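You operate a simulated robot arm through the tools that you are given. There is no shell and no other tool. Be economical: measure what you need, move in short steps, check, and stop when the job is done.

You run a simulated two-armed robot. Do the job below in one go: nothing can be reset, and whatever is moved stays where it is left.

Task
Take the black weight and put it on the shelf under the long grey bench. Pick up the filter from the top of the long grey bench with one hand, pass it to the other hand and put it on the top of the control desk. Put the teal carton on top of the silver small plate on the top of the long grey bench. Take the grey cloth and leave it on top of the silver steel plate on the top of the grey bench. Take the short roller from the top of the cream table and put it in the large blue tray. Take the blue can on the top of the blue table and put it away on the top shelf of the teal shelf unit. Any order will do. Set down upright: filter, teal carton, blue can.

It is judged by the outcome, as a careful person would: the job done as asked, and still so three seconds after it is handed in. It fails if anything else is knocked over, pushed out of place, dropped, spilled or broken. Flat cloth is picked up by pressing the open fingertips on it (5 to 10 N) and closing them slowly along it; thin cloth reads only 2 to 8 mm in the jaws.

Robot
Two 7-joint arms with three-finger grippers on one trunk, on a base that drives. Base frame: it is fixed to the floor where the robot stands at the start and does not move with it; the origin is under the middle of the robot, x ahead of it, y to its left, z up. Readings come in mm, degrees, newtons and seconds.
The left shoulder is at the start at [70, 165, 1113], the right one opposite. With the tool pointing down near the work surface each hand reaches from about 360 to 880 mm from the robot's upright axis, wherever it stands, measured 20 degrees to its own side. Places, roughly: black weight (8x5x5 cm) [700, -100, 900]; blue can [-3500, 3750, 1000]; filter [1500, -250, 1000]; grey cloth (11x7x3 cm) [1600, -2600, 800]; large blue tray (45x27x6 cm) [4400, -6100, 900]; shelf under the long grey bench [1700, 900, 300]; short roller (17x5x5 cm) [4100, -6600, 900]; small plate (18x9x4 cm) [1600, 0, 900]; steel plate [1750, -3000, 750]; teal carton [1500, -250, 1000]; top of the control desk [-900, 3800, 800]; top shelf of the teal shelf unit [-9300, 7600, 1200]. Payload 3.91 kg a hand.
The tool frame of a hand sits at the grasp point between the pads (the TCP): z along the fingers, y along the line on which they close. The tips reach 30 mm beyond it. Largest opening 116 mm; the body of the gripper starts 73 mm behind the TCP.
Orientation is told as [roll, pitch, yaw] about the base's x, y, z axes, in that order, counted from this pose: with the fingers straight down and closing along the base's y, the tool's x points along the base's -x, its y along +y and its z along -z.

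Tools
- The arms move only by the tool jog_arm. It takes "left_series", "right_series" or both (then of equal length, played together; a hand with none holds still); each is a list that holds one entry, the list of rows, each a list of 7 numbers: the turn, a rotation vector about the tool's x, y, z in degrees, then the shift along the tool's x, y, z in mm, then the finger opening in mm, from 0 to 116. In form: [[[rx, ry, rz, tx, ty, tz, gripper], ...]]. A call has 1 to 8 rows; each row is the pose to reach, as a shift and turn from the pose commanded when the call began, along the tool's axes at that moment. A row lasts 0.2 s, in which the tool goes at most 50 mm and 8.6 degrees; a call with a longer step from one row to the next is refused whole, and so is a gripper value outside its range. A pose out of reach is approached as far as the arm can. The call stops where the force on the tool passes 40 N (or 10 N more than at its start, if that is more) or the arm is blocked; 0.2 s more then pass. Each finger travels about 153 mm/s and halts on what it meets, pressing with about 41 N; the grip force reading is that of the motor and also rises with nothing between the fingers. The clock runs only during rows and for 0.2 s after the last one: add rows that repeat a pose to give the fingers time. It gives the time, the measured TCP pose, the force on the tool (base axes), the opening and the grip force at its end, in the units of the frame above (readings bear some noise), with the torque about the TCP (base axes, N m) and any sound that the robot's microphone picked up, and new pictures: "show" is both (left out), scene, wrist or none (wrist: the cameras of the hands that moved).
- Cameras (640 x 400 px; columns grow to the right, rows downward): "scene" is now at [141.5, -12.2, 1456.9]; the picture's right is [-0.13, -0.99, -0.00], its down [-0.51, 0.07, -0.86] and it looks along [0.85, -0.11, -0.52] (base axes); focal length 296 px, centre (320, 200). "left" rides on the left gripper at [75, 17, -88] in its tool frame; the picture's right is [-0.22, 0.97, 0.00], its down [-0.70, -0.16, -0.70] and it looks along [-0.68, -0.16, 0.71] (tool axes); focal length 247 px, centre (320, 200). "right" rides on the right gripper at [52, 56, -88] in its tool frame; the picture's right is [-0.73, 0.68, 0.00], its down [-0.49, -0.52, -0.70] and it looks along [-0.48, -0.51, 0.71] (tool axes); focal length 247 px, centre (320, 200). There is no depth. A picture from a camera that has moved, and an enlarged one, comes with that camera's place and axes in the base frame and with its lens. The place of the scene camera against the robot may be out by one fixed shift of up to 25 mm in any direction.
- move_column(by): slides the trunk up (or, below 0, down) by that many mm; the arms and the scene camera ride with it, the base frame stays. It gives what a move gives, with no picture.
- drive_base(legs): drives the robot by 1 to 6 legs, each [ahead, left, turn to the left] in mm, mm and degrees, along the robot's own axes; the way and the turn of a leg run together, so that a leg with both is an arc; at most 1500 mm and 180 degrees a leg. The arms and the cameras ride along, it lands a little off, and it stops where it bumps. It gives what a move gives, and a new picture of the scene camera.
- aim_head(pan, tilt): turns the head with the scene camera to pan (to the left, within 86 degrees either way) and tilt (down, from -29 to 69), counted from straight ahead of the robot. It gives what a move gives, and a new picture of the scene camera.
- inspect(camera, box): a new picture of the part [left, top, right, bottom] of that camera's present view, enlarged. It takes no simulated time.
- hand_in(): hands the job in; it is judged then, once.

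Work in short steps. Places have to be worked out from the pictures, the camera data and where the tool is seen: move nearer, look again, correct. Check each grasp and each placing, and mend what went wrong. You have 196 turns and 260 pictures in all, those below and enlarged ones among them. Open the grippers and draw the arms clear of the work before you hand the job in, unless the task says otherwise; then end with one line.

The tools are called after "Call:" as name(argument=value, ...) on one line, values as JSON. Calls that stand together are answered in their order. jog_arm: Moves the arms, as the interface text tells. Its arguments: {"type":"object","properties":{"left_series":{"type":"array","items":{"type":"array","items":{"type":"array","items":{"type":"number"}}}},"right_series":{"type":"array","items":{"type":"array","items":{"type":"array","items":{"type":"number"}}}},"show":{"type":"string","enum":["both","scene","wrist","none"]}},"required":[]} The other tools are called the same way: move_column (by) slides the trunk up or down; drive_base (legs) drives the base; aim_head (pan, tilt) turns the head that bears the scene camera; inspect (camera, box) takes an enlarged picture of a part of a camera's view; hand_in () hands the job in.

At the start:

```text
time: 0.0
left_eef_pos: [591.0, 115.1, 1181.4]
left_ee_rot: [0.0, 0.0, 0.1]
left_force: [-0.9, -0.3, -0.1]
left_wrist_torque: [-0.02, 0.01, 0.03]
left_width: 116.1
left_grasp_force: 0.0
right_eef_pos: [564.3, -431.6, 1154.8]
right_ee_rot: [0.0, 0.0, 0.0]
right_force: [0.0, -0.3, -0.2]
right_wrist_torque: [-0.04, -0.01, 0.01]
right_width: 115.9
right_grasp_force: 0.0
trunk travel left (down, up): [-650.0, 190.0]
robot x, y, heading: [-0.1, 1.8, -0.1]
head pan, tilt: [-7.4, 31.1]
```

scene: 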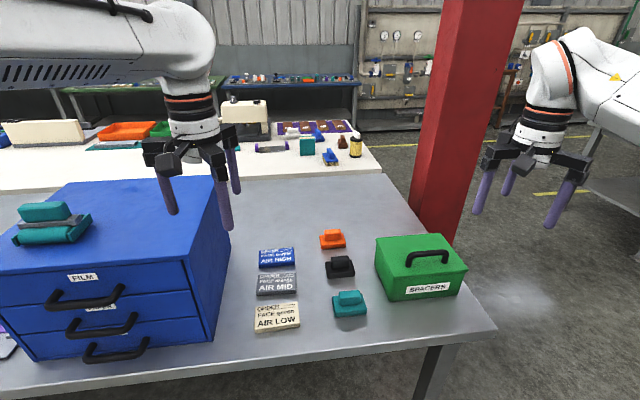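
right: 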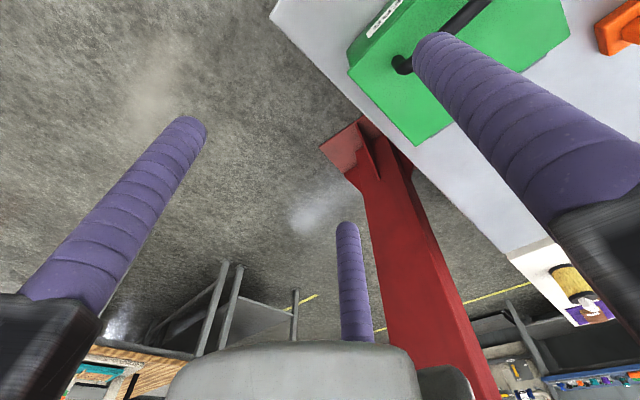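
left: 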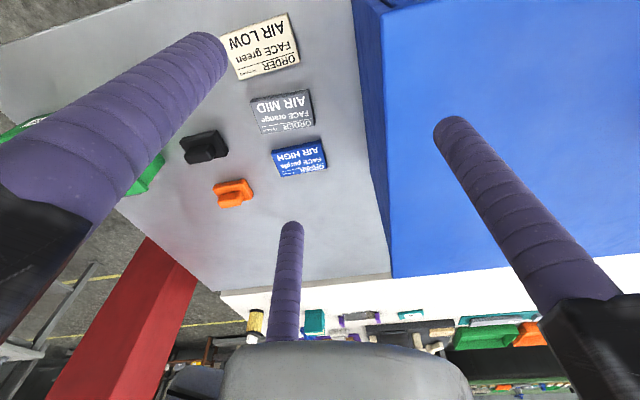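

I start with a closer look at the near bench with the weights and the bench behind it.

Call:
inspect(camera="scene", box=[200, 200, 500, 390])

Call:
inspect(camera="scene", box=[160, 60, 400, 210])

```text
2.11 times, centred on (350, 295) of scene
camera zoom: at [141.5, -12.2, 1456.9], right [-0.13, -0.99, 0.0], down [-0.51, 0.07, -0.86], along [0.85, -0.11, -0.52], focal length 624 px, centre (257, 0)
```

zoom: 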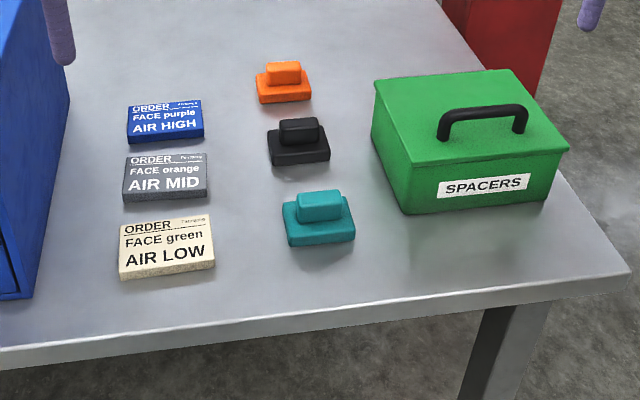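

```text
2.67 times, centred on (280, 135) of scene
camera zoom: at [141.5, -12.2, 1456.9], right [-0.13, -0.99, 0.0], down [-0.51, 0.07, -0.86], along [0.85, -0.11, -0.52], focal length 790 px, centre (427, 373)
```

zoom: 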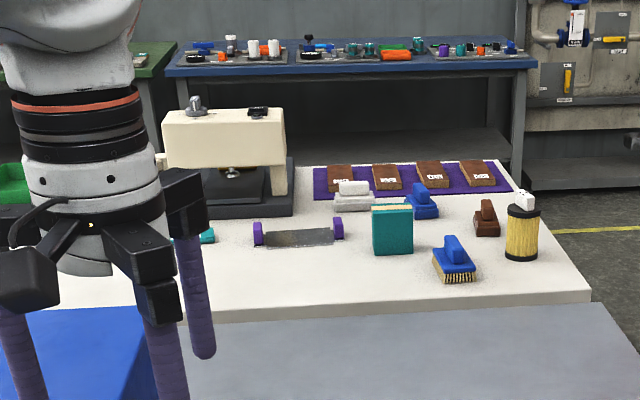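

The wrist pictures seem to show three fingers on each hand, so I'll check how they close before grasping anything.

Call:
jog_arm(left_series=[[[0, 0, 0, 0, 0, 0, 80], [0, 0, 0, 0, 0, 0, 40], [0, 0, 0, 0, 0, 0, 40]]], show="both")

```text
time: 0.8
left_eef_pos: [592.1, 116.2, 1181.4]
left_ee_rot: [-0.1, 0.0, -0.1]
left_force: [0.2, -0.3, 0.4]
left_wrist_torque: [-0.02, -0.01, -0.04]
left_width: 40.2
left_grasp_force: 0.0
right_eef_pos: [564.5, -431.6, 1152.5]
right_ee_rot: [0.0, 0.0, 0.1]
right_force: [0.6, 0.0, -0.1]
right_wrist_torque: [0.02, 0.02, 0.01]
right_width: 116.1
right_grasp_force: 0.1
trunk travel left (down, up): [-650.0, 190.0]
robot x, y, heading: [-1.2, 0.8, -0.0]
head pan, tilt: [-7.4, 31.1]
camera scene: at [141.6, -12.2, 1456.9], right [-0.13, -0.99, 0.0], down [-0.51, 0.07, -0.86], along [0.85, -0.11, -0.52], focal length 296 px, centre (320, 200)
camera left: at [517.4, 133.4, 1269.3], right [0.22, 0.97, 0.0], down [0.7, -0.16, 0.7], along [0.68, -0.16, -0.71], focal length 247 px, centre (320, 200)
```

scene: 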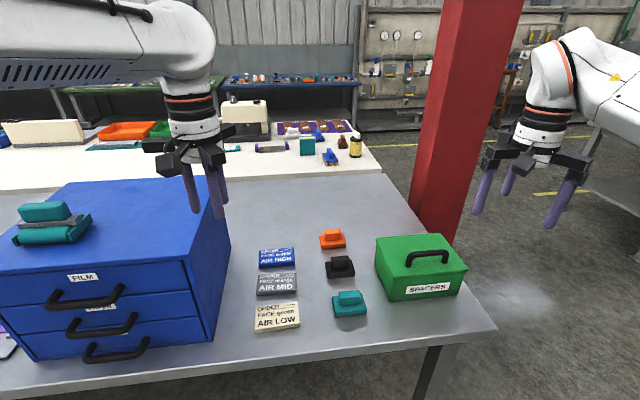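
left: 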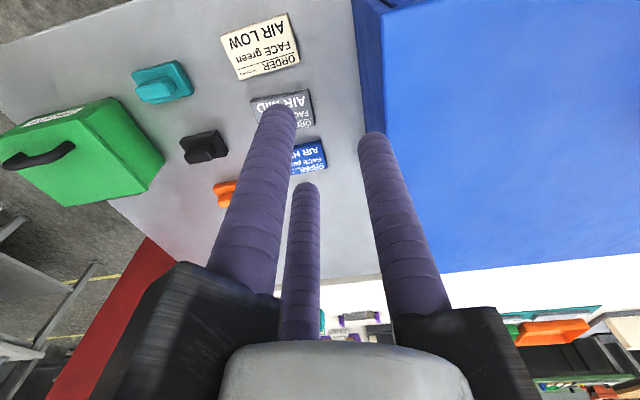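

The hand is a self-centring three-finger one: one finger at tool +y and two at -y ±x. I'll look around to learn the layout.

Call:
aim_head(pan=50, tilt=25)

Call:
aim_head(pan=-60, tilt=20)

```text
time: 2.1
left_eef_pos: [591.9, 115.7, 1181.4]
left_ee_rot: [0.0, 0.0, 0.0]
left_force: [0.1, 0.2, 0.1]
left_wrist_torque: [0.01, 0.02, -0.01]
left_width: 40.1
left_grasp_force: 0.1
right_eef_pos: [565.1, -431.3, 1152.5]
right_ee_rot: [0.0, 0.0, 0.0]
right_force: [-0.3, -0.6, -0.6]
right_wrist_torque: [0.05, -0.01, -0.01]
right_width: 116.0
right_grasp_force: 0.0
trunk travel left (down, up): [-650.0, 190.0]
robot x, y, heading: [1.9, -2.6, -0.1]
head pan, tilt: [50.0, 25.0]
camera scene: at [111.6, 69.9, 1466.7], right [0.77, -0.64, 0.0], down [-0.27, -0.32, -0.91], along [0.58, 0.69, -0.42], focal length 296 px, centre (320, 200)
```

scene: 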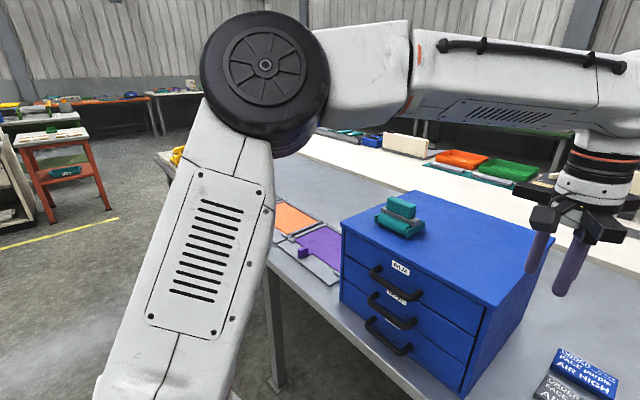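

```text
time: 4.0
left_eef_pos: [592.2, 115.6, 1182.3]
left_ee_rot: [-0.1, 0.0, 0.0]
left_force: [0.1, -0.6, -0.9]
left_wrist_torque: [-0.03, 0.01, -0.04]
left_width: 39.8
left_grasp_force: 0.0
right_eef_pos: [564.2, -430.7, 1151.6]
right_ee_rot: [0.0, 0.0, 0.0]
right_force: [0.1, 0.6, 0.4]
right_wrist_torque: [0.0, 0.0, -0.03]
right_width: 115.8
right_grasp_force: 0.1
trunk travel left (down, up): [-650.0, 190.0]
robot x, y, heading: [1.3, -0.4, -0.1]
head pan, tilt: [-60.0, 20.0]
camera scene: at [99.0, -81.2, 1474.7], right [-0.87, -0.5, 0.0], down [-0.17, 0.3, -0.94], along [0.47, -0.81, -0.34], focal length 296 px, centre (320, 200)
```

scene: 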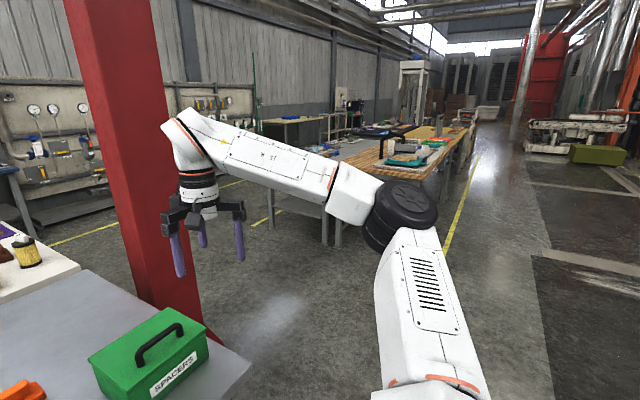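

The weight appears near [735,-143] with its long side along y. I bring the right hand above it and turn it toward -90° yaw, so that the single finger and the pair fall on the long sides.

Call:
jog_arm(right_series=[[[0, 0, -8.5, -20, 36, 0, 100], [0, 0, -17, -40, 72, 0, 90], [0, 0, -25.5, -60, 108, 0, 80], [0, 0, -34, -85, 144, 10, 80], [0, 0, -42.5, -110, 180, 20, 80], [0, 0, -51, -130, 216, 30, 80], [0, 0, -59.5, -150, 252, 40, 80], [0, 0, -68, -171, 288, 50, 80]]], show="none")

Call:
jog_arm(right_series=[[[0, 0, -8, 0, 0, 10, 80], [0, 0, -16, 0, 0, 20, 80], [0, 0, -22, 0, 0, 30, 80], [0, 0, -22, 0, 0, 30, 80]]], show="wrist")

Call:
aim_head(pan=-8, tilt=40)

```text
time: 5.8
left_eef_pos: [592.6, 118.1, 1180.2]
left_ee_rot: [-0.1, 0.1, 0.1]
left_force: [-0.3, 0.1, 0.3]
left_wrist_torque: [-0.02, 0.0, -0.02]
left_width: 40.0
left_grasp_force: 0.1
right_eef_pos: [736.2, -140.8, 1102.8]
right_ee_rot: [0.0, 0.1, 68.0]
right_force: [0.1, 0.5, 0.4]
right_wrist_torque: [-0.04, 0.03, -0.01]
right_width: 79.7
right_grasp_force: 0.0
trunk travel left (down, up): [-650.0, 190.0]
robot x, y, heading: [0.8, 2.5, -0.1]
head pan, tilt: [-60.0, 20.0]
```

```text
time: 6.8
left_eef_pos: [591.7, 116.0, 1182.7]
left_ee_rot: [0.0, 0.1, 0.1]
left_force: [-0.4, 0.1, 0.2]
left_wrist_torque: [-0.02, -0.01, 0.03]
left_width: 40.2
left_grasp_force: 0.0
right_eef_pos: [735.7, -144.2, 1073.8]
right_ee_rot: [0.0, 0.0, 90.2]
right_force: [0.4, 0.5, -0.7]
right_wrist_torque: [-0.01, -0.02, 0.03]
right_width: 80.1
right_grasp_force: 0.0
trunk travel left (down, up): [-650.0, 190.0]
robot x, y, heading: [-1.8, -1.9, 0.2]
head pan, tilt: [-60.0, 20.0]
camera right: at [679.3, -196.0, 1159.6], right [-0.68, 0.73, 0.0], down [0.52, 0.49, 0.7], along [0.51, 0.48, -0.71], focal length 247 px, centre (320, 200)
```

right: 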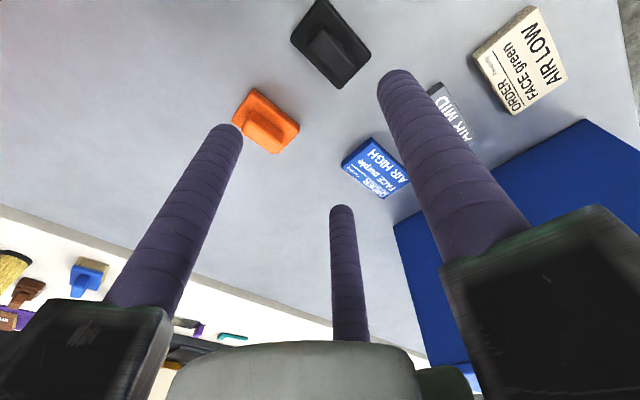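

```text
time: 8.0
left_eef_pos: [591.3, 116.7, 1180.5]
left_ee_rot: [0.0, -0.1, 0.0]
left_force: [1.0, 0.4, -0.9]
left_wrist_torque: [0.01, 0.04, -0.01]
left_width: 40.1
left_grasp_force: 0.2
right_eef_pos: [734.5, -143.6, 1072.4]
right_ee_rot: [0.1, 0.0, 90.1]
right_force: [0.1, -0.1, 0.4]
right_wrist_torque: [0.0, -0.01, 0.01]
right_width: 80.1
right_grasp_force: 0.1
trunk travel left (down, up): [-650.0, 190.0]
robot x, y, heading: [-1.0, 3.2, 0.0]
head pan, tilt: [-8.0, 40.0]
camera scene: at [136.6, -12.4, 1443.4], right [-0.14, -0.99, 0.0], down [-0.64, 0.09, -0.77], along [0.76, -0.11, -0.64], focal length 296 px, centre (320, 200)
```

scene: 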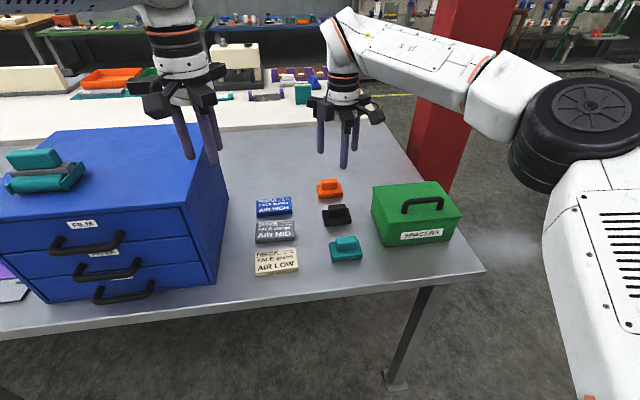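

From the wrist view I put the knob near [720,-145]. I descend partway above it and look again.

Call:
jog_arm(right_series=[[[0, 0, 0, 2, 6, 40, 80], [0, 0, 0, 2, 12, 80, 80], [0, 0, 0, 2, 12, 100, 80], [0, 0, 0, 2, 12, 100, 80]]], show="both")

Call:
inspect(camera="scene", box=[260, 120, 420, 280])

```text
time: 9.0
left_eef_pos: [590.5, 116.3, 1182.6]
left_ee_rot: [0.0, 0.1, 0.0]
left_force: [0.6, -0.2, -0.1]
left_wrist_torque: [-0.01, -0.02, -0.01]
left_width: 40.1
left_grasp_force: 0.1
right_eef_pos: [724.0, -143.5, 973.2]
right_ee_rot: [0.0, 0.1, 90.0]
right_force: [-0.1, 0.1, 0.9]
right_wrist_torque: [0.03, -0.03, 0.02]
right_width: 79.9
right_grasp_force: 0.0
trunk travel left (down, up): [-650.0, 190.0]
robot x, y, heading: [2.4, -1.4, -0.2]
head pan, tilt: [-8.0, 40.0]
camera scene: at [136.5, -12.5, 1443.3], right [-0.14, -0.99, 0.0], down [-0.64, 0.09, -0.77], along [0.76, -0.11, -0.64], focal length 296 px, centre (320, 200)
camera right: at [666.8, -197.6, 1059.3], right [-0.68, 0.73, 0.0], down [0.52, 0.49, 0.7], along [0.51, 0.48, -0.71], focal length 247 px, centre (320, 200)
```

scene: 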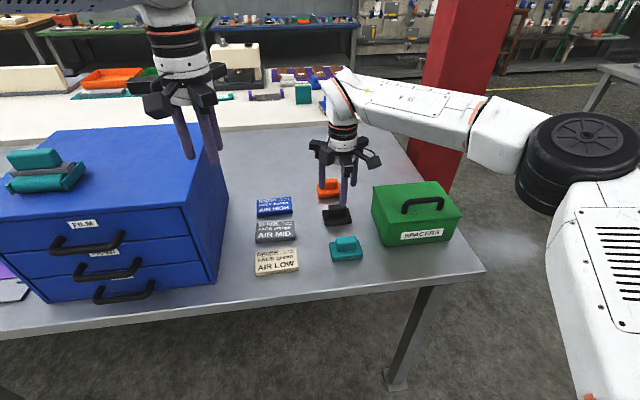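
right: 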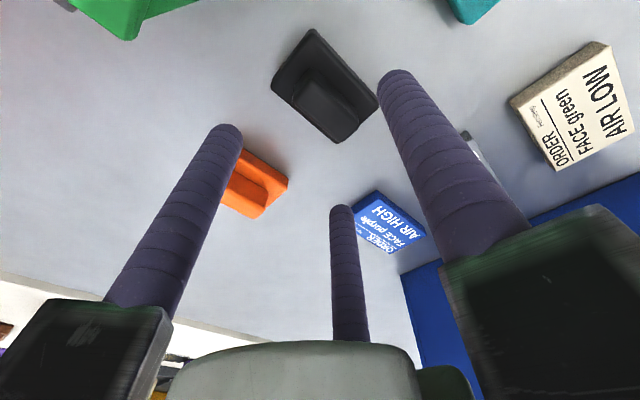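

```text
2.50 times, centred on (340, 200) of scene
camera zoom: at [136.5, -12.5, 1443.3], right [-0.14, -0.99, 0.0], down [-0.64, 0.09, -0.77], along [0.76, -0.11, -0.64], focal length 741 px, centre (270, 200)
```

zoom: 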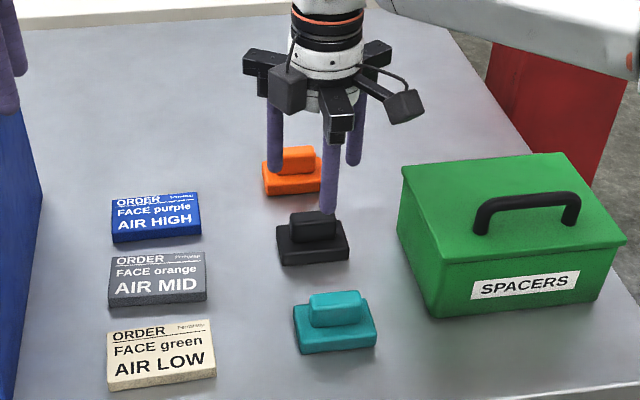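

Triangulation gives the knob top at about z 860 and x,y ≈ [723,-140]. I descend until the tips straddle the knob and check.

Call:
jog_arm(right_series=[[[0, 0, 0, -3, 0, 40, 80], [0, 0, 0, -3, 0, 75, 80], [0, 0, 0, -3, 0, 93, 80], [0, 0, 0, -3, 0, 93, 80]]], show="both")

Call:
inspect(camera="scene", box=[280, 140, 400, 260])

```text
time: 10.0
left_eef_pos: [589.0, 115.1, 1181.8]
left_ee_rot: [0.0, 0.0, 0.0]
left_force: [-0.4, 0.4, -0.2]
left_wrist_torque: [-0.01, 0.01, 0.0]
left_width: 39.7
left_grasp_force: 0.1
right_eef_pos: [721.1, -141.0, 879.6]
right_ee_rot: [0.1, 0.0, 90.0]
right_force: [-2.2, -0.8, 4.1]
right_wrist_torque: [-0.17, 0.01, -0.1]
right_width: 79.2
right_grasp_force: 0.1
trunk travel left (down, up): [-650.0, 190.0]
robot x, y, heading: [1.4, -1.3, 0.1]
head pan, tilt: [-8.0, 40.0]
camera scene: at [134.8, -12.3, 1443.3], right [-0.14, -0.99, 0.0], down [-0.64, 0.09, -0.77], along [0.76, -0.11, -0.64], focal length 296 px, centre (320, 200)
camera right: at [665.3, -193.1, 966.9], right [-0.68, 0.73, 0.0], down [0.52, 0.49, 0.7], along [0.51, 0.48, -0.71], focal length 247 px, centre (320, 200)
```

scene: 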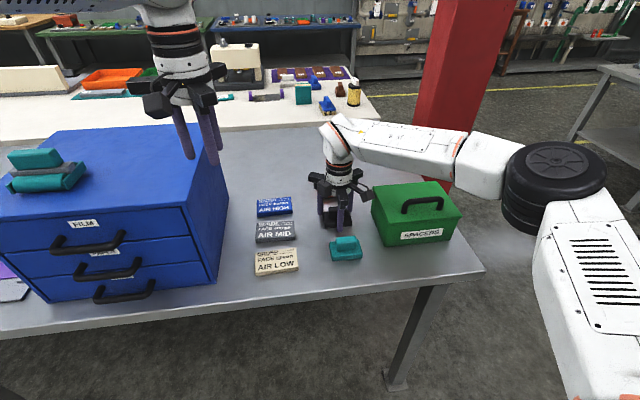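
right: 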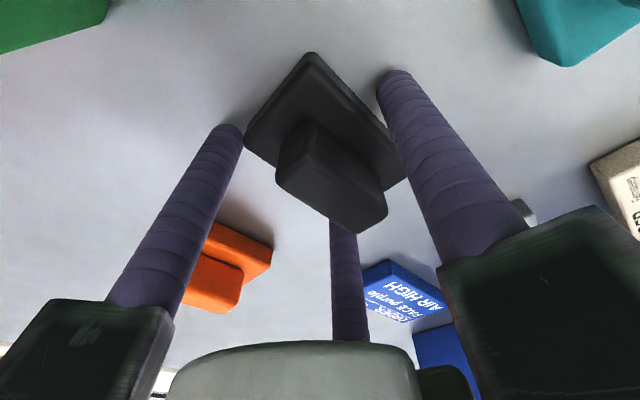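

```text
3.33 times, centred on (340, 200) of scene
camera zoom: at [134.8, -12.3, 1443.3], right [-0.14, -0.99, 0.0], down [-0.64, 0.09, -0.77], along [0.76, -0.11, -0.64], focal length 988 px, centre (253, 200)
```

zoom: 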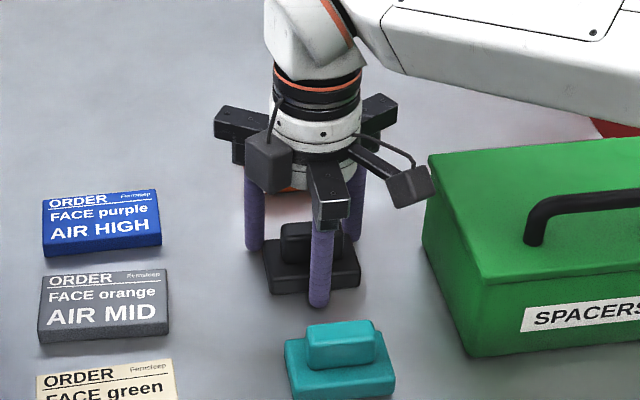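

The fingers straddle the knob with a light touch on the base. I raise 2 mm and close.

Call:
jog_arm(right_series=[[[0, 0, 0, 0, 0, -2, 60], [0, 0, 0, 0, 0, -2, 40], [0, 0, 0, 0, 0, -2, 20], [0, 0, 0, 0, 0, -2, 0], [0, 0, 0, 0, 0, -2, 0]]], show="wrist")

```text
time: 11.2
left_eef_pos: [592.2, 115.1, 1181.7]
left_ee_rot: [0.1, -0.1, 0.0]
left_force: [0.7, 1.0, -0.6]
left_wrist_torque: [-0.03, 0.01, 0.0]
left_width: 39.5
left_grasp_force: 0.0
right_eef_pos: [724.4, -141.7, 880.3]
right_ee_rot: [0.2, 0.0, 90.1]
right_force: [-0.6, -0.9, 0.3]
right_wrist_torque: [0.0, -0.04, -0.02]
right_width: 71.2
right_grasp_force: 41.4
trunk travel left (down, up): [-650.0, 190.0]
robot x, y, heading: [0.9, 1.9, -0.2]
head pan, tilt: [-8.0, 40.0]
camera right: at [667.5, -193.7, 968.2], right [-0.68, 0.73, 0.0], down [0.52, 0.49, 0.7], along [0.51, 0.48, -0.71], focal length 247 px, centre (320, 200)
```

right: 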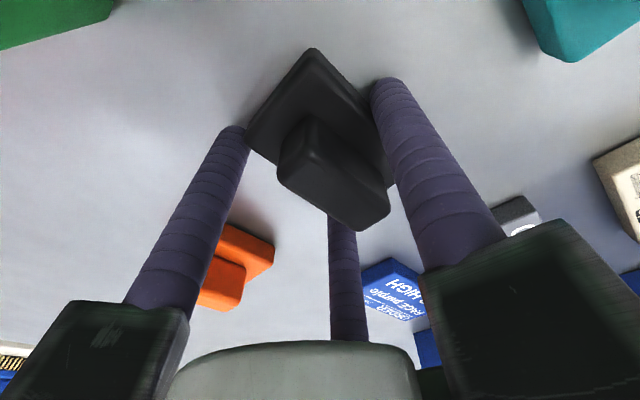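

A width of 71 matches a grip on the long faces of the base. I lift and check.

Call:
jog_arm(right_series=[[[0, 0, 0, 0, 0, -20, 0], [0, 0, 0, 0, 0, -60, 0], [0, 0, 0, 0, 0, -100, 0], [0, 0, 0, 0, 0, -100, 0]]], show="both")

```text
time: 12.2
left_eef_pos: [593.0, 114.9, 1180.1]
left_ee_rot: [0.1, 0.1, 0.1]
left_force: [-0.4, 0.7, -0.6]
left_wrist_torque: [0.0, 0.04, -0.01]
left_width: 40.0
left_grasp_force: 0.0
right_eef_pos: [723.2, -142.2, 978.9]
right_ee_rot: [0.0, 0.0, 89.9]
right_force: [-1.1, -0.4, -6.1]
right_wrist_torque: [0.03, -0.06, -0.01]
right_width: 71.1
right_grasp_force: 41.8
trunk travel left (down, up): [-650.0, 190.0]
robot x, y, heading: [2.4, 0.3, 0.0]
head pan, tilt: [-8.0, 40.0]
camera scene: at [138.2, -12.8, 1443.1], right [-0.14, -0.99, 0.0], down [-0.64, 0.09, -0.77], along [0.76, -0.11, -0.64], focal length 296 px, centre (320, 200)
camera right: at [667.7, -193.6, 1067.8], right [-0.68, 0.73, 0.0], down [0.52, 0.49, 0.7], along [0.51, 0.48, -0.71], focal length 247 px, centre (320, 200)
```

scene: 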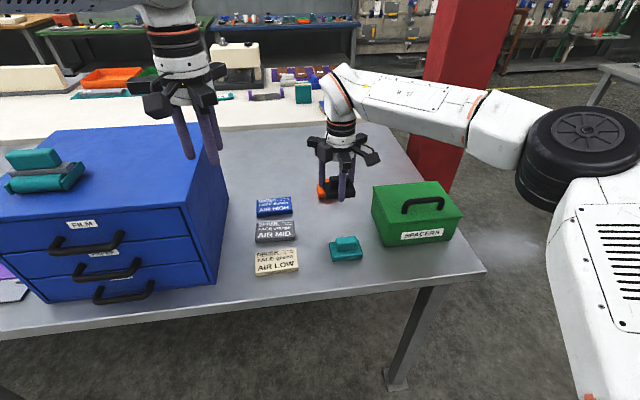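
right: 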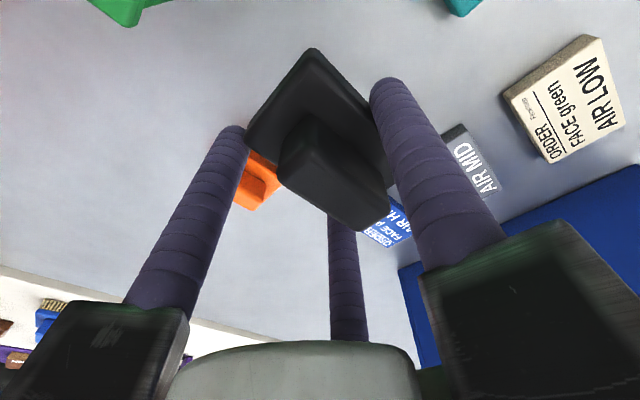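

The weight is held (about 0.6 kg). I tuck both hands in, then back away from the table.

Call:
jog_arm(right_series=[[[0, 0, 0, 0, 0, -30, 0], [0, 0, 0, 0, 30, -60, 0], [0, 0, 0, 0, 70, -90, 0], [0, 0, 0, 0, 110, -100, 0], [0, 0, 0, 0, 150, -100, 0], [0, 0, 0, 0, 190, -100, 0], [0, 0, 0, 0, 230, -100, 0], [0, 0, 0, 0, 230, -100, 0]]], left_series=[[[0, 0, 0, 0, 0, 0, 40], [0, 0, 0, 20, 0, 0, 40], [0, 0, 0, 50, 0, 0, 40], [0, 0, 0, 80, 0, 0, 40], [0, 0, 0, 110, 0, 0, 40], [0, 0, 0, 140, 0, 0, 40], [0, 0, 0, 150, 0, 0, 40], [0, 0, 0, 150, 0, 0, 40]]], show="none")

Call:
drive_base(legs=[[-500, 0, 0], [0, -1450, 0]])

```text
time: 14.0
left_eef_pos: [442.1, 117.5, 1181.2]
left_ee_rot: [0.0, 0.2, 0.2]
left_force: [0.0, 0.7, -1.1]
left_wrist_torque: [-0.02, 0.01, 0.01]
left_width: 39.8
left_grasp_force: 0.1
right_eef_pos: [494.7, -141.9, 1082.2]
right_ee_rot: [0.1, 0.0, 90.0]
right_force: [0.7, 0.6, -5.8]
right_wrist_torque: [-0.01, -0.01, -0.02]
right_width: 71.3
right_grasp_force: 40.8
trunk travel left (down, up): [-650.0, 190.0]
robot x, y, heading: [-2.1, -4.1, 0.2]
head pan, tilt: [-8.0, 40.0]
```

```text
time: 23.6
left_eef_pos: [-38.8, -1323.0, 1181.5]
left_ee_rot: [0.0, 0.1, 0.9]
left_force: [0.3, -0.5, -0.7]
left_wrist_torque: [0.02, 0.04, 0.03]
left_width: 39.9
left_grasp_force: 0.0
right_eef_pos: [17.4, -1580.4, 1083.1]
right_ee_rot: [0.0, 0.1, 90.8]
right_force: [-0.4, -0.2, -5.9]
right_wrist_torque: [0.04, -0.06, 0.0]
right_width: 71.6
right_grasp_force: 40.9
trunk travel left (down, up): [-650.0, 190.0]
robot x, y, heading: [-476.4, -1448.3, 0.9]
head pan, tilt: [-8.0, 40.0]
camera scene: at [-341.3, -1455.4, 1443.3], right [-0.13, -0.99, 0.0], down [-0.64, 0.08, -0.77], along [0.76, -0.1, -0.64], focal length 296 px, centre (320, 200)
```

scene: 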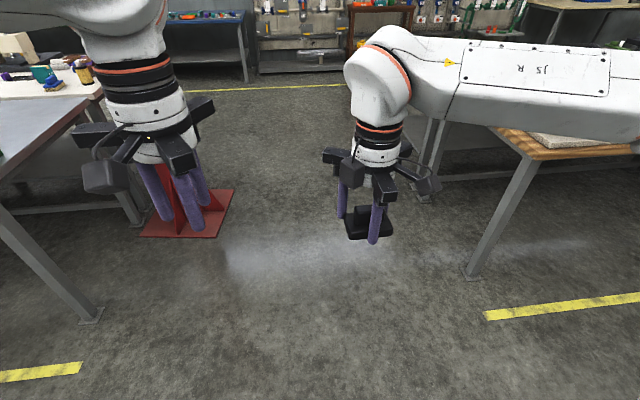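

The passage between the red post's base (y≈-1000) and the right-hand table (y≈-2450) is clear. I move over to y≈-1720 and drive ahead past the bench end.

Call:
drive_base(legs=[[0, -260, 0], [1450, 0, 0], [1450, 0, 0]])

Call:
aim_head(pan=75, tilt=30)

```text
time: 39.1
left_eef_pos: [2859.4, -1533.7, 1182.2]
left_ee_rot: [0.0, 0.0, 1.2]
left_force: [-0.1, 0.8, -1.0]
left_wrist_torque: [0.02, 0.0, 0.01]
left_width: 39.9
left_grasp_force: 0.1
right_eef_pos: [2917.5, -1791.7, 1083.5]
right_ee_rot: [0.0, -0.1, 91.2]
right_force: [0.7, -0.2, -6.9]
right_wrist_torque: [-0.03, -0.08, -0.02]
right_width: 71.4
right_grasp_force: 41.1
trunk travel left (down, up): [-650.0, 190.0]
robot x, y, heading: [2422.0, -1660.0, 1.0]
head pan, tilt: [-8.0, 40.0]
camera scene: at [2556.9, -1669.0, 1443.3], right [-0.12, -0.99, 0.0], down [-0.64, 0.08, -0.77], along [0.76, -0.09, -0.64], focal length 296 px, centre (320, 200)
```

scene: 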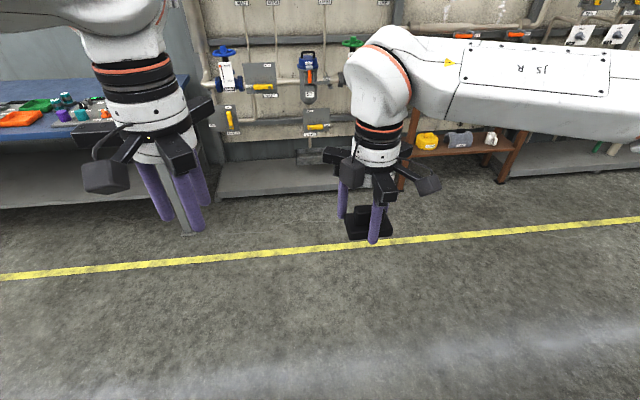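

```text
time: 40.6
left_eef_pos: [2858.9, -1532.9, 1182.0]
left_ee_rot: [0.0, 0.0, 1.3]
left_force: [0.3, 0.3, 0.4]
left_wrist_torque: [-0.02, -0.02, 0.02]
left_width: 39.9
left_grasp_force: 0.1
right_eef_pos: [2914.4, -1791.7, 1083.5]
right_ee_rot: [0.0, 0.0, 91.1]
right_force: [0.5, -0.2, -5.9]
right_wrist_torque: [0.0, -0.05, 0.0]
right_width: 71.4
right_grasp_force: 40.4
trunk travel left (down, up): [-650.0, 190.0]
robot x, y, heading: [2421.4, -1662.2, 1.0]
head pan, tilt: [75.0, 30.0]
camera scene: at [2494.2, -1571.2, 1458.7], right [0.97, -0.24, 0.0], down [-0.12, -0.49, -0.87], along [0.21, 0.84, -0.5], focal length 296 px, centre (320, 200)
```

scene: 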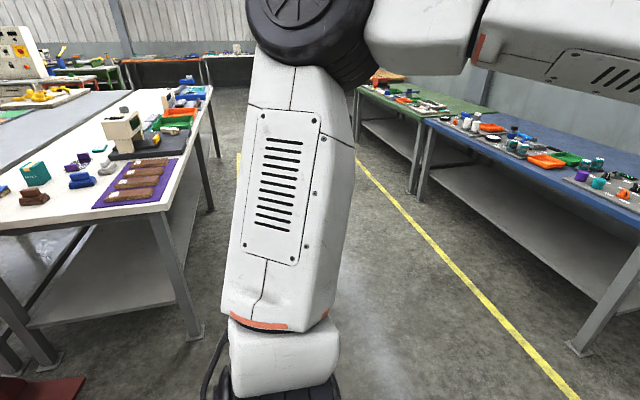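

I can see the bench's rear side: its back edge is at x≈2090 and there is an aisle behind. I'll drive into the aisle and turn to face the bench from behind.

Call:
drive_base(legs=[[200, 0, 0], [0, 0, 179], [0, -1400, 0], [0, -600, 0]])

Call:
aim_head(pan=0, tilt=45)

```text
time: 59.2
left_eef_pos: [2260.4, 269.1, 1180.8]
left_ee_rot: [-0.1, 0.0, 177.6]
left_force: [0.1, -0.2, 0.1]
left_wrist_torque: [0.04, 0.01, 0.02]
left_width: 40.1
left_grasp_force: 0.1
right_eef_pos: [2219.0, 530.2, 1082.9]
right_ee_rot: [0.0, 0.0, -92.4]
right_force: [1.0, -0.9, -7.0]
right_wrist_torque: [-0.02, 0.06, 0.01]
right_width: 71.3
right_grasp_force: 40.6
trunk travel left (down, up): [-650.0, 190.0]
robot x, y, heading: [2703.9, 366.3, 177.9]
head pan, tilt: [75.0, 30.0]
camera scene: at [2630.4, 282.1, 1458.7], right [-0.95, 0.3, 0.0], down [0.15, 0.48, -0.87], along [-0.26, -0.83, -0.5], focal length 296 px, centre (320, 200)
```

scene: 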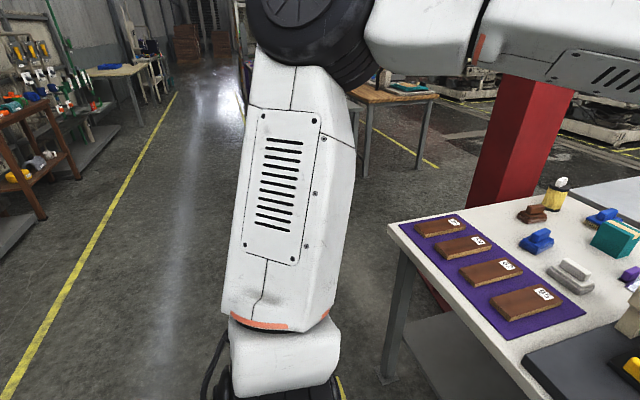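

```text
time: 60.6
left_eef_pos: [2258.6, 269.4, 1181.4]
left_ee_rot: [0.0, -0.1, 177.6]
left_force: [-0.8, 0.7, -0.1]
left_wrist_torque: [-0.02, 0.0, 0.0]
left_width: 39.6
left_grasp_force: 0.1
right_eef_pos: [2219.3, 530.1, 1083.9]
right_ee_rot: [-0.1, 0.0, -92.5]
right_force: [-0.1, 0.1, -5.6]
right_wrist_torque: [0.0, 0.07, 0.01]
right_width: 71.2
right_grasp_force: 41.0
trunk travel left (down, up): [-650.0, 190.0]
robot x, y, heading: [2702.9, 364.7, 177.6]
head pan, tilt: [0.0, 45.0]
camera scene: at [2576.2, 371.8, 1436.0], right [0.04, 1.0, 0.0], down [0.71, -0.03, -0.71], along [-0.71, 0.03, -0.71], focal length 296 px, centre (320, 200)
```

scene: 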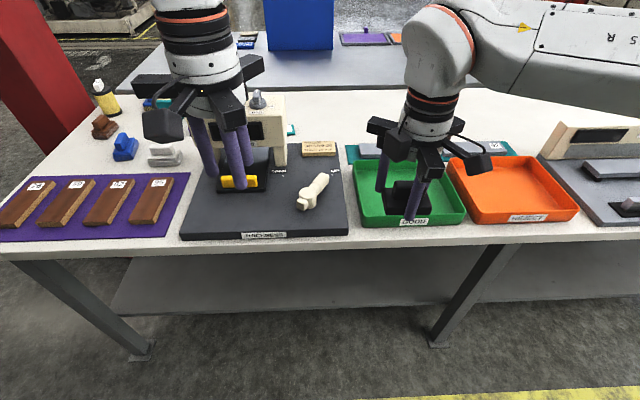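

The bench's rear shelf edge is at x≈2050, z≈300, clear between legs at y≈-400 and 920. I back off a bit, then lower the trunk so that the hand can go in under the bench top.

Call:
drive_base(legs=[[-150, 0, 0]])

Call:
move_column(by=-645)

Call:
aim_head(pan=0, tilt=25)

```text
time: 62.0
left_eef_pos: [2405.9, 262.2, 1181.7]
left_ee_rot: [0.0, 0.1, 177.7]
left_force: [-0.3, 0.0, 0.3]
left_wrist_torque: [0.02, 0.01, 0.0]
left_width: 40.0
left_grasp_force: 0.1
right_eef_pos: [2365.5, 523.6, 1082.4]
right_ee_rot: [0.1, 0.0, -92.6]
right_force: [-0.4, 0.2, -6.1]
right_wrist_torque: [0.0, 0.06, -0.03]
right_width: 71.2
right_grasp_force: 41.1
trunk travel left (down, up): [-650.0, 190.0]
robot x, y, heading: [2856.7, 359.6, 177.4]
head pan, tilt: [0.0, 45.0]
camera scene: at [2722.5, 365.9, 1435.8], right [0.04, 1.0, 0.0], down [0.71, -0.03, -0.71], along [-0.71, 0.03, -0.71], focal length 296 px, centre (320, 200)
```

scene: 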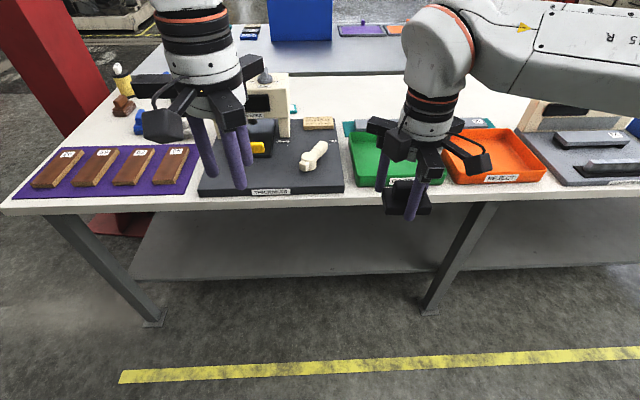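

```text
refused: -645 is not a number from -400 to 400
```

```text
time: 62.8
left_eef_pos: [2408.2, 262.6, 1181.2]
left_ee_rot: [0.0, 0.0, 177.6]
left_force: [-0.4, 0.3, 0.2]
left_wrist_torque: [-0.01, -0.03, 0.01]
left_width: 40.1
left_grasp_force: 0.1
right_eef_pos: [2365.3, 525.4, 1083.3]
right_ee_rot: [0.1, 0.0, -92.5]
right_force: [-0.1, 0.8, -5.5]
right_wrist_torque: [0.0, 0.04, -0.01]
right_width: 71.2
right_grasp_force: 41.0
trunk travel left (down, up): [-650.0, 190.0]
robot x, y, heading: [2853.7, 359.2, 177.3]
head pan, tilt: [0.0, 25.0]
camera scene: at [2712.7, 366.2, 1466.5], right [0.04, 1.0, 0.0], down [0.42, -0.02, -0.91], along [-0.9, 0.04, -0.42], focal length 296 px, centre (320, 200)
```

scene: 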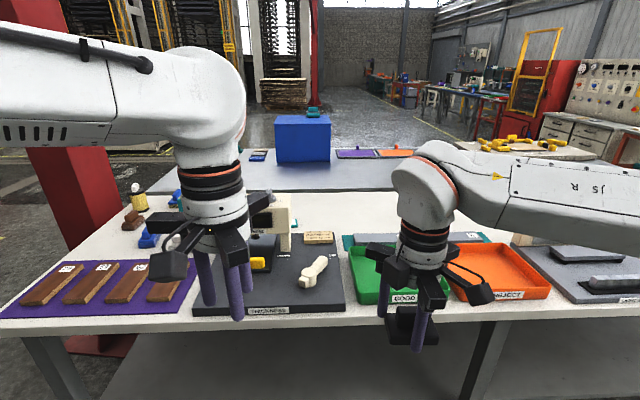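

The hands are clear of the bench edge. I lower the trunk in two steps.

Call:
move_column(by=-390)

Call:
move_column(by=-250)

Call:
aim_head(pan=0, tilt=30)

```text
time: 66.6
left_eef_pos: [2408.7, 263.3, 792.0]
left_ee_rot: [0.0, -0.1, 177.6]
left_force: [0.7, -0.3, 0.6]
left_wrist_torque: [0.02, -0.03, 0.01]
left_width: 40.0
left_grasp_force: 0.1
right_eef_pos: [2367.1, 523.8, 693.4]
right_ee_rot: [0.1, 0.0, -92.3]
right_force: [1.0, 0.4, -5.0]
right_wrist_torque: [-0.01, 0.07, -0.04]
right_width: 71.0
right_grasp_force: 41.0
trunk travel left (down, up): [-260.0, 580.0]
robot x, y, heading: [2853.5, 359.8, 177.4]
head pan, tilt: [0.0, 25.0]
```

```text
time: 69.2
left_eef_pos: [2408.0, 262.9, 541.7]
left_ee_rot: [0.0, 0.0, 177.6]
left_force: [-0.2, 0.2, -0.1]
left_wrist_torque: [0.0, 0.03, -0.03]
left_width: 40.2
left_grasp_force: 0.1
right_eef_pos: [2365.2, 523.8, 442.6]
right_ee_rot: [0.2, 0.0, -92.4]
right_force: [-0.6, -0.8, -6.4]
right_wrist_torque: [-0.02, 0.07, 0.0]
right_width: 71.4
right_grasp_force: 41.3
trunk travel left (down, up): [-10.0, 830.0]
robot x, y, heading: [2849.9, 358.9, 177.4]
head pan, tilt: [0.0, 25.0]
```

```text
time: 69.8
left_eef_pos: [2407.4, 263.4, 541.9]
left_ee_rot: [0.1, 0.0, 177.6]
left_force: [0.3, 0.1, 0.3]
left_wrist_torque: [0.02, -0.03, -0.02]
left_width: 40.0
left_grasp_force: 0.0
right_eef_pos: [2366.7, 524.2, 442.7]
right_ee_rot: [0.1, 0.0, -92.5]
right_force: [-0.3, -0.1, -5.6]
right_wrist_torque: [0.02, 0.06, 0.03]
right_width: 71.5
right_grasp_force: 40.7
trunk travel left (down, up): [-10.0, 830.0]
robot x, y, heading: [2850.2, 359.7, 177.7]
head pan, tilt: [0.0, 30.0]
camera scene: at [2714.9, 366.1, 818.7], right [0.04, 1.0, 0.0], down [0.5, -0.02, -0.87], along [-0.87, 0.04, -0.5], focal length 296 px, centre (320, 200)
```

scene: 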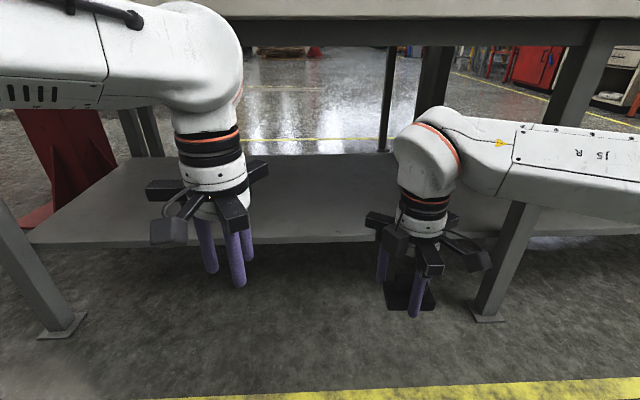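

The right forearm would meet the leg at y≈930 when reaching in, so I shift the robot 350 mm to its left.

Call:
drive_base(legs=[[0, 350, 0]])

Call:
jog_arm(right_series=[[[0, 0, 0, 0, -45, 0, 0], [0, 0, 0, 0, -90, 0, 0], [0, 0, 0, 0, -135, 0, 0], [0, 0, 0, 0, -180, 0, 0], [0, 0, 0, 0, -225, 0, 0], [0, 0, 0, 0, -270, 0, 0], [0, 0, 0, 0, -315, 0, 0], [0, 0, 0, 0, -315, 0, 0]]], show="scene")

```text
time: 72.1
left_eef_pos: [2392.1, -86.8, 542.2]
left_ee_rot: [0.0, 0.0, 177.5]
left_force: [0.0, -0.3, 0.3]
left_wrist_torque: [-0.01, -0.01, -0.03]
left_width: 39.9
left_grasp_force: 0.1
right_eef_pos: [2351.7, 175.9, 442.0]
right_ee_rot: [0.0, 0.1, -92.6]
right_force: [-0.1, 0.2, -6.4]
right_wrist_torque: [0.01, 0.06, 0.03]
right_width: 71.3
right_grasp_force: 41.0
trunk travel left (down, up): [-10.0, 830.0]
robot x, y, heading: [2838.4, 9.2, 177.5]
head pan, tilt: [0.0, 30.0]
camera scene: at [2699.7, 16.9, 818.6], right [0.04, 1.0, 0.0], down [0.5, -0.02, -0.87], along [-0.86, 0.04, -0.5], focal length 296 px, centre (320, 200)
```

scene: 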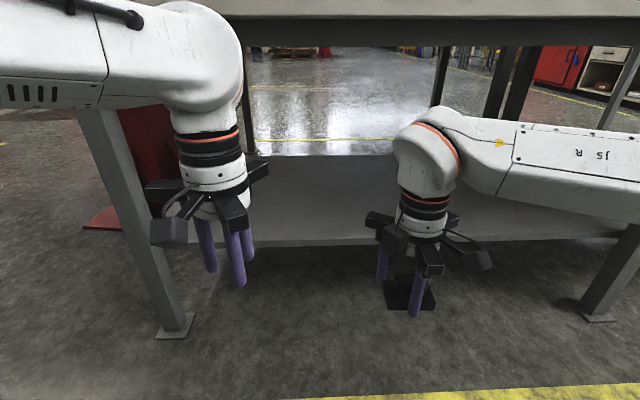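

```text
time: 73.9
left_eef_pos: [2390.9, -85.8, 540.5]
left_ee_rot: [-0.1, 0.1, 177.6]
left_force: [-0.7, -0.7, -1.7]
left_wrist_torque: [0.05, -0.07, -0.04]
left_width: 39.7
left_grasp_force: 0.0
right_eef_pos: [2048.6, 185.9, 437.4]
right_ee_rot: [0.4, 0.0, -92.3]
right_force: [-0.8, -1.8, -7.7]
right_wrist_torque: [0.05, 0.03, 0.02]
right_width: 71.3
right_grasp_force: 41.1
right hand out of reach, approached as far as the arm can: row 7, 8
trunk travel left (down, up): [-10.0, 830.0]
robot x, y, heading: [2841.4, 13.3, 177.5]
head pan, tilt: [0.0, 30.0]
camera scene: at [2698.6, 16.3, 818.2], right [0.04, 1.0, 0.0], down [0.5, -0.02, -0.86], along [-0.86, 0.04, -0.5], focal length 296 px, centre (320, 200)
```

scene: 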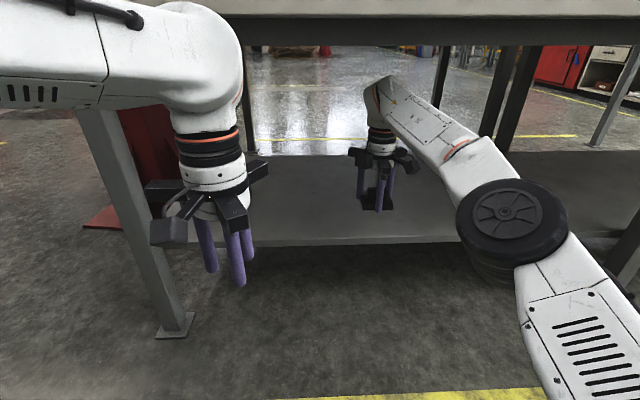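

The arm is near its limit at x≈2048. I drive the base 105 mm forward, so that the weight stands well over the shelf, then look.

Call:
drive_base(legs=[[105, 0, 0]])

Call:
jog_arm(right_series=[[[0, 0, 0, 0, 0, 25, 0], [0, 0, 0, 0, 0, 50, 0], [0, 0, 0, 0, 0, 50, 0]]], show="both")

```text
time: 75.1
left_eef_pos: [2284.8, -79.4, 542.7]
left_ee_rot: [0.1, 0.0, 177.5]
left_force: [0.4, 0.1, 0.3]
left_wrist_torque: [0.0, 0.02, 0.02]
left_width: 40.2
left_grasp_force: 0.1
right_eef_pos: [1942.4, 196.0, 441.1]
right_ee_rot: [0.0, 0.0, -92.6]
right_force: [-0.7, -0.3, -5.5]
right_wrist_torque: [-0.01, 0.07, 0.0]
right_width: 71.3
right_grasp_force: 41.2
trunk travel left (down, up): [-10.0, 830.0]
robot x, y, heading: [2735.4, 19.8, 177.3]
head pan, tilt: [0.0, 30.0]
camera scene: at [2592.8, 21.9, 818.5], right [0.05, 1.0, 0.0], down [0.5, -0.02, -0.87], along [-0.86, 0.04, -0.5], focal length 296 px, centre (320, 200)
```

scene: 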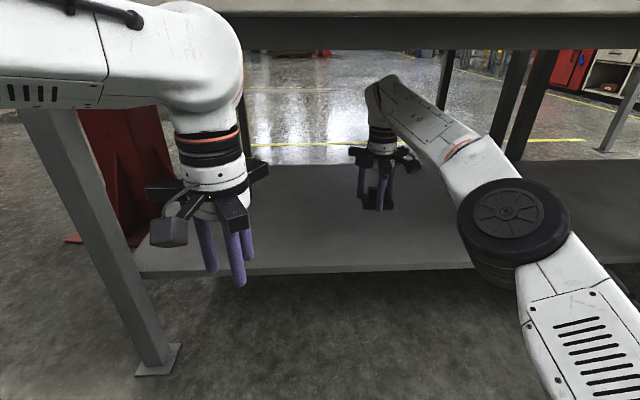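

```text
time: 75.9
left_eef_pos: [2284.7, -80.3, 541.1]
left_ee_rot: [0.0, -0.1, 177.4]
left_force: [-0.5, 0.3, -0.4]
left_wrist_torque: [-0.02, 0.0, -0.06]
left_width: 39.8
left_grasp_force: 0.1
right_eef_pos: [1940.4, 194.3, 389.9]
right_ee_rot: [0.1, -0.1, -92.6]
right_force: [0.1, 0.4, -6.2]
right_wrist_torque: [0.01, 0.05, 0.01]
right_width: 71.2
right_grasp_force: 41.2
trunk travel left (down, up): [-10.0, 830.0]
robot x, y, heading: [2728.9, 17.7, 177.5]
head pan, tilt: [0.0, 30.0]
camera scene: at [2592.8, 21.9, 818.6], right [0.05, 1.0, 0.0], down [0.5, -0.02, -0.87], along [-0.86, 0.04, -0.5], focal length 296 px, centre (320, 200)
camera right: at [1999.3, 244.0, 477.0], right [0.65, -0.76, 0.0], down [-0.55, -0.46, 0.7], along [-0.53, -0.45, -0.71], focal length 247 px, centre (320, 200)
```

scene: 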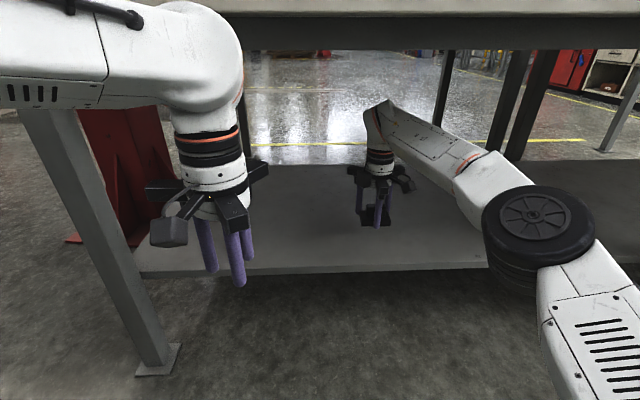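
right: 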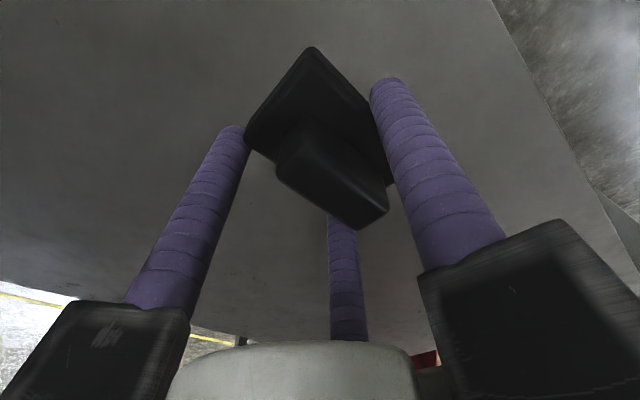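

I lower gently until the weight touches the shelf.

Call:
jog_arm(right_series=[[[0, 0, 0, 0, 0, 6, 0], [0, 0, 0, 0, 0, 12, 0], [0, 0, 0, 0, 0, 18, 0], [0, 0, 0, 0, 0, 24, 0], [0, 0, 0, 0, 0, 28, 0], [0, 0, 0, 0, 0, 32, 0]]], show="wrist")

```text
time: 77.3
left_eef_pos: [2285.7, -80.3, 542.4]
left_ee_rot: [0.1, 0.1, 177.4]
left_force: [0.0, 0.7, -0.4]
left_wrist_torque: [0.0, -0.01, 0.04]
left_width: 40.1
left_grasp_force: 0.1
right_eef_pos: [1942.3, 195.1, 358.7]
right_ee_rot: [0.1, -0.1, -92.7]
right_force: [-0.9, 0.0, -5.3]
right_wrist_torque: [0.02, 0.09, -0.02]
right_width: 71.4
right_grasp_force: 41.0
trunk travel left (down, up): [-10.0, 830.0]
robot x, y, heading: [2730.5, 14.4, 177.3]
head pan, tilt: [0.0, 30.0]
camera right: at [2000.2, 244.9, 445.9], right [0.65, -0.76, 0.0], down [-0.55, -0.46, 0.7], along [-0.53, -0.45, -0.71], focal length 247 px, centre (320, 200)
```

right: 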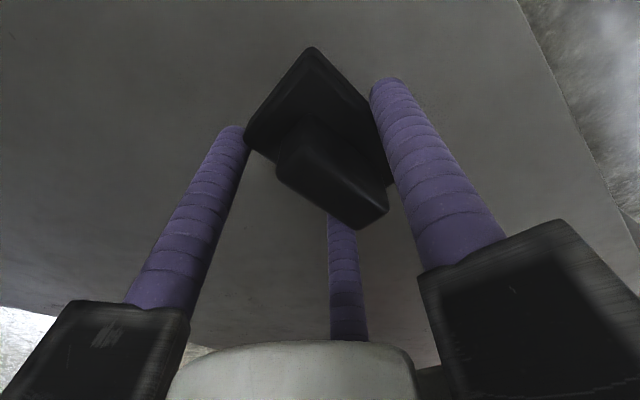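

No contact yet, so I continue down.

Call:
jog_arm(right_series=[[[0, 0, 0, 0, 0, 6, 0], [0, 0, 0, 0, 0, 12, 0], [0, 0, 0, 0, 0, 18, 0], [0, 0, 0, 0, 0, 24, 0], [0, 0, 0, 0, 0, 30, 0], [0, 0, 0, 0, 0, 36, 0], [0, 0, 0, 0, 0, 42, 0], [0, 0, 0, 0, 0, 48, 0]]], show="none")

```text
time: 78.9
left_eef_pos: [2287.0, -80.9, 542.8]
left_ee_rot: [0.0, -0.1, 177.4]
left_force: [0.5, -0.3, 0.1]
left_wrist_torque: [-0.03, 0.01, 0.02]
left_width: 39.8
left_grasp_force: 0.1
right_eef_pos: [1940.9, 195.9, 329.7]
right_ee_rot: [-0.6, -0.4, -93.0]
right_force: [7.3, -0.6, 20.9]
right_wrist_torque: [0.98, -0.86, -0.43]
right_width: 71.6
right_grasp_force: 41.4
trunk travel left (down, up): [-10.0, 830.0]
robot x, y, heading: [2731.2, 17.6, 177.2]
head pan, tilt: [0.0, 30.0]
stopped in row 7 (right hand): the force on the tool passed its limit at 45 N (the readings are from after the stop); the commanded pose is now the measured one
```

Contact at z≈330. I ease up 2 mm, open, and lift away.

Call:
jog_arm(right_series=[[[0, 0, 0, 0, 0, -2, 71], [0, 0, 0, 0, 0, -2, 80], [0, 0, 0, 0, 0, -2, 92], [0, 0, 0, 0, 0, -10, 92], [0, 0, 0, 0, 0, -40, 92], [0, 0, 0, 0, 0, -80, 92], [0, 0, 0, 0, 0, -110, 92]]], show="both")

```text
time: 80.5
left_eef_pos: [2285.9, -79.9, 543.0]
left_ee_rot: [0.0, 0.0, 177.4]
left_force: [0.7, 0.0, 0.0]
left_wrist_torque: [-0.01, 0.0, 0.0]
left_width: 39.6
left_grasp_force: 0.0
right_eef_pos: [1941.2, 193.6, 434.9]
right_ee_rot: [-0.3, -0.3, -92.9]
right_force: [-0.3, -0.8, 0.3]
right_wrist_torque: [0.03, -0.03, -0.01]
right_width: 91.8
right_grasp_force: 0.0
trunk travel left (down, up): [-10.0, 830.0]
robot x, y, heading: [2733.7, 17.7, 177.1]
head pan, tilt: [0.0, 30.0]
camera scene: at [2593.7, 22.1, 818.7], right [0.05, 1.0, 0.0], down [0.5, -0.02, -0.87], along [-0.86, 0.04, -0.5], focal length 296 px, centre (320, 200)
camera right: at [2000.3, 244.1, 521.5], right [0.64, -0.77, 0.0], down [-0.54, -0.46, 0.7], along [-0.54, -0.45, -0.71], focal length 247 px, centre (320, 200)
```

scene: 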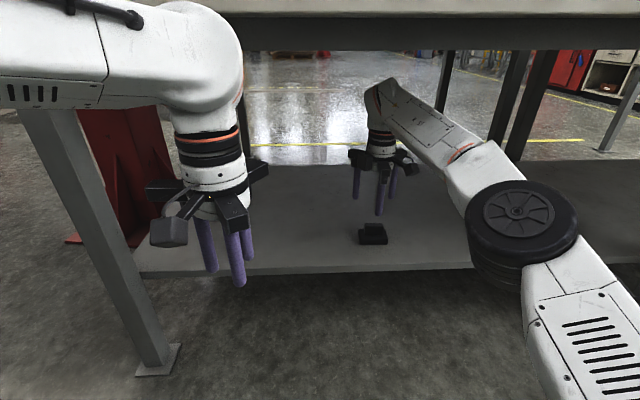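
right: 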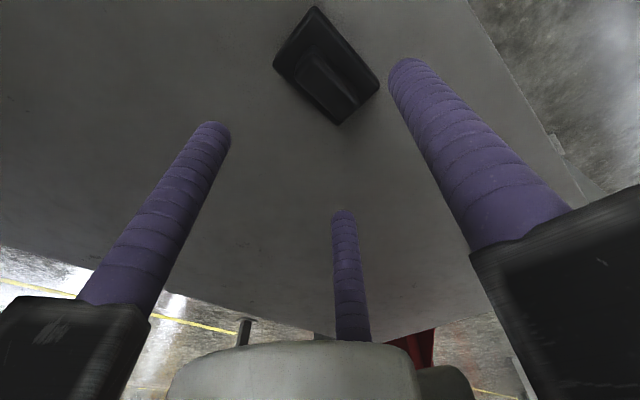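

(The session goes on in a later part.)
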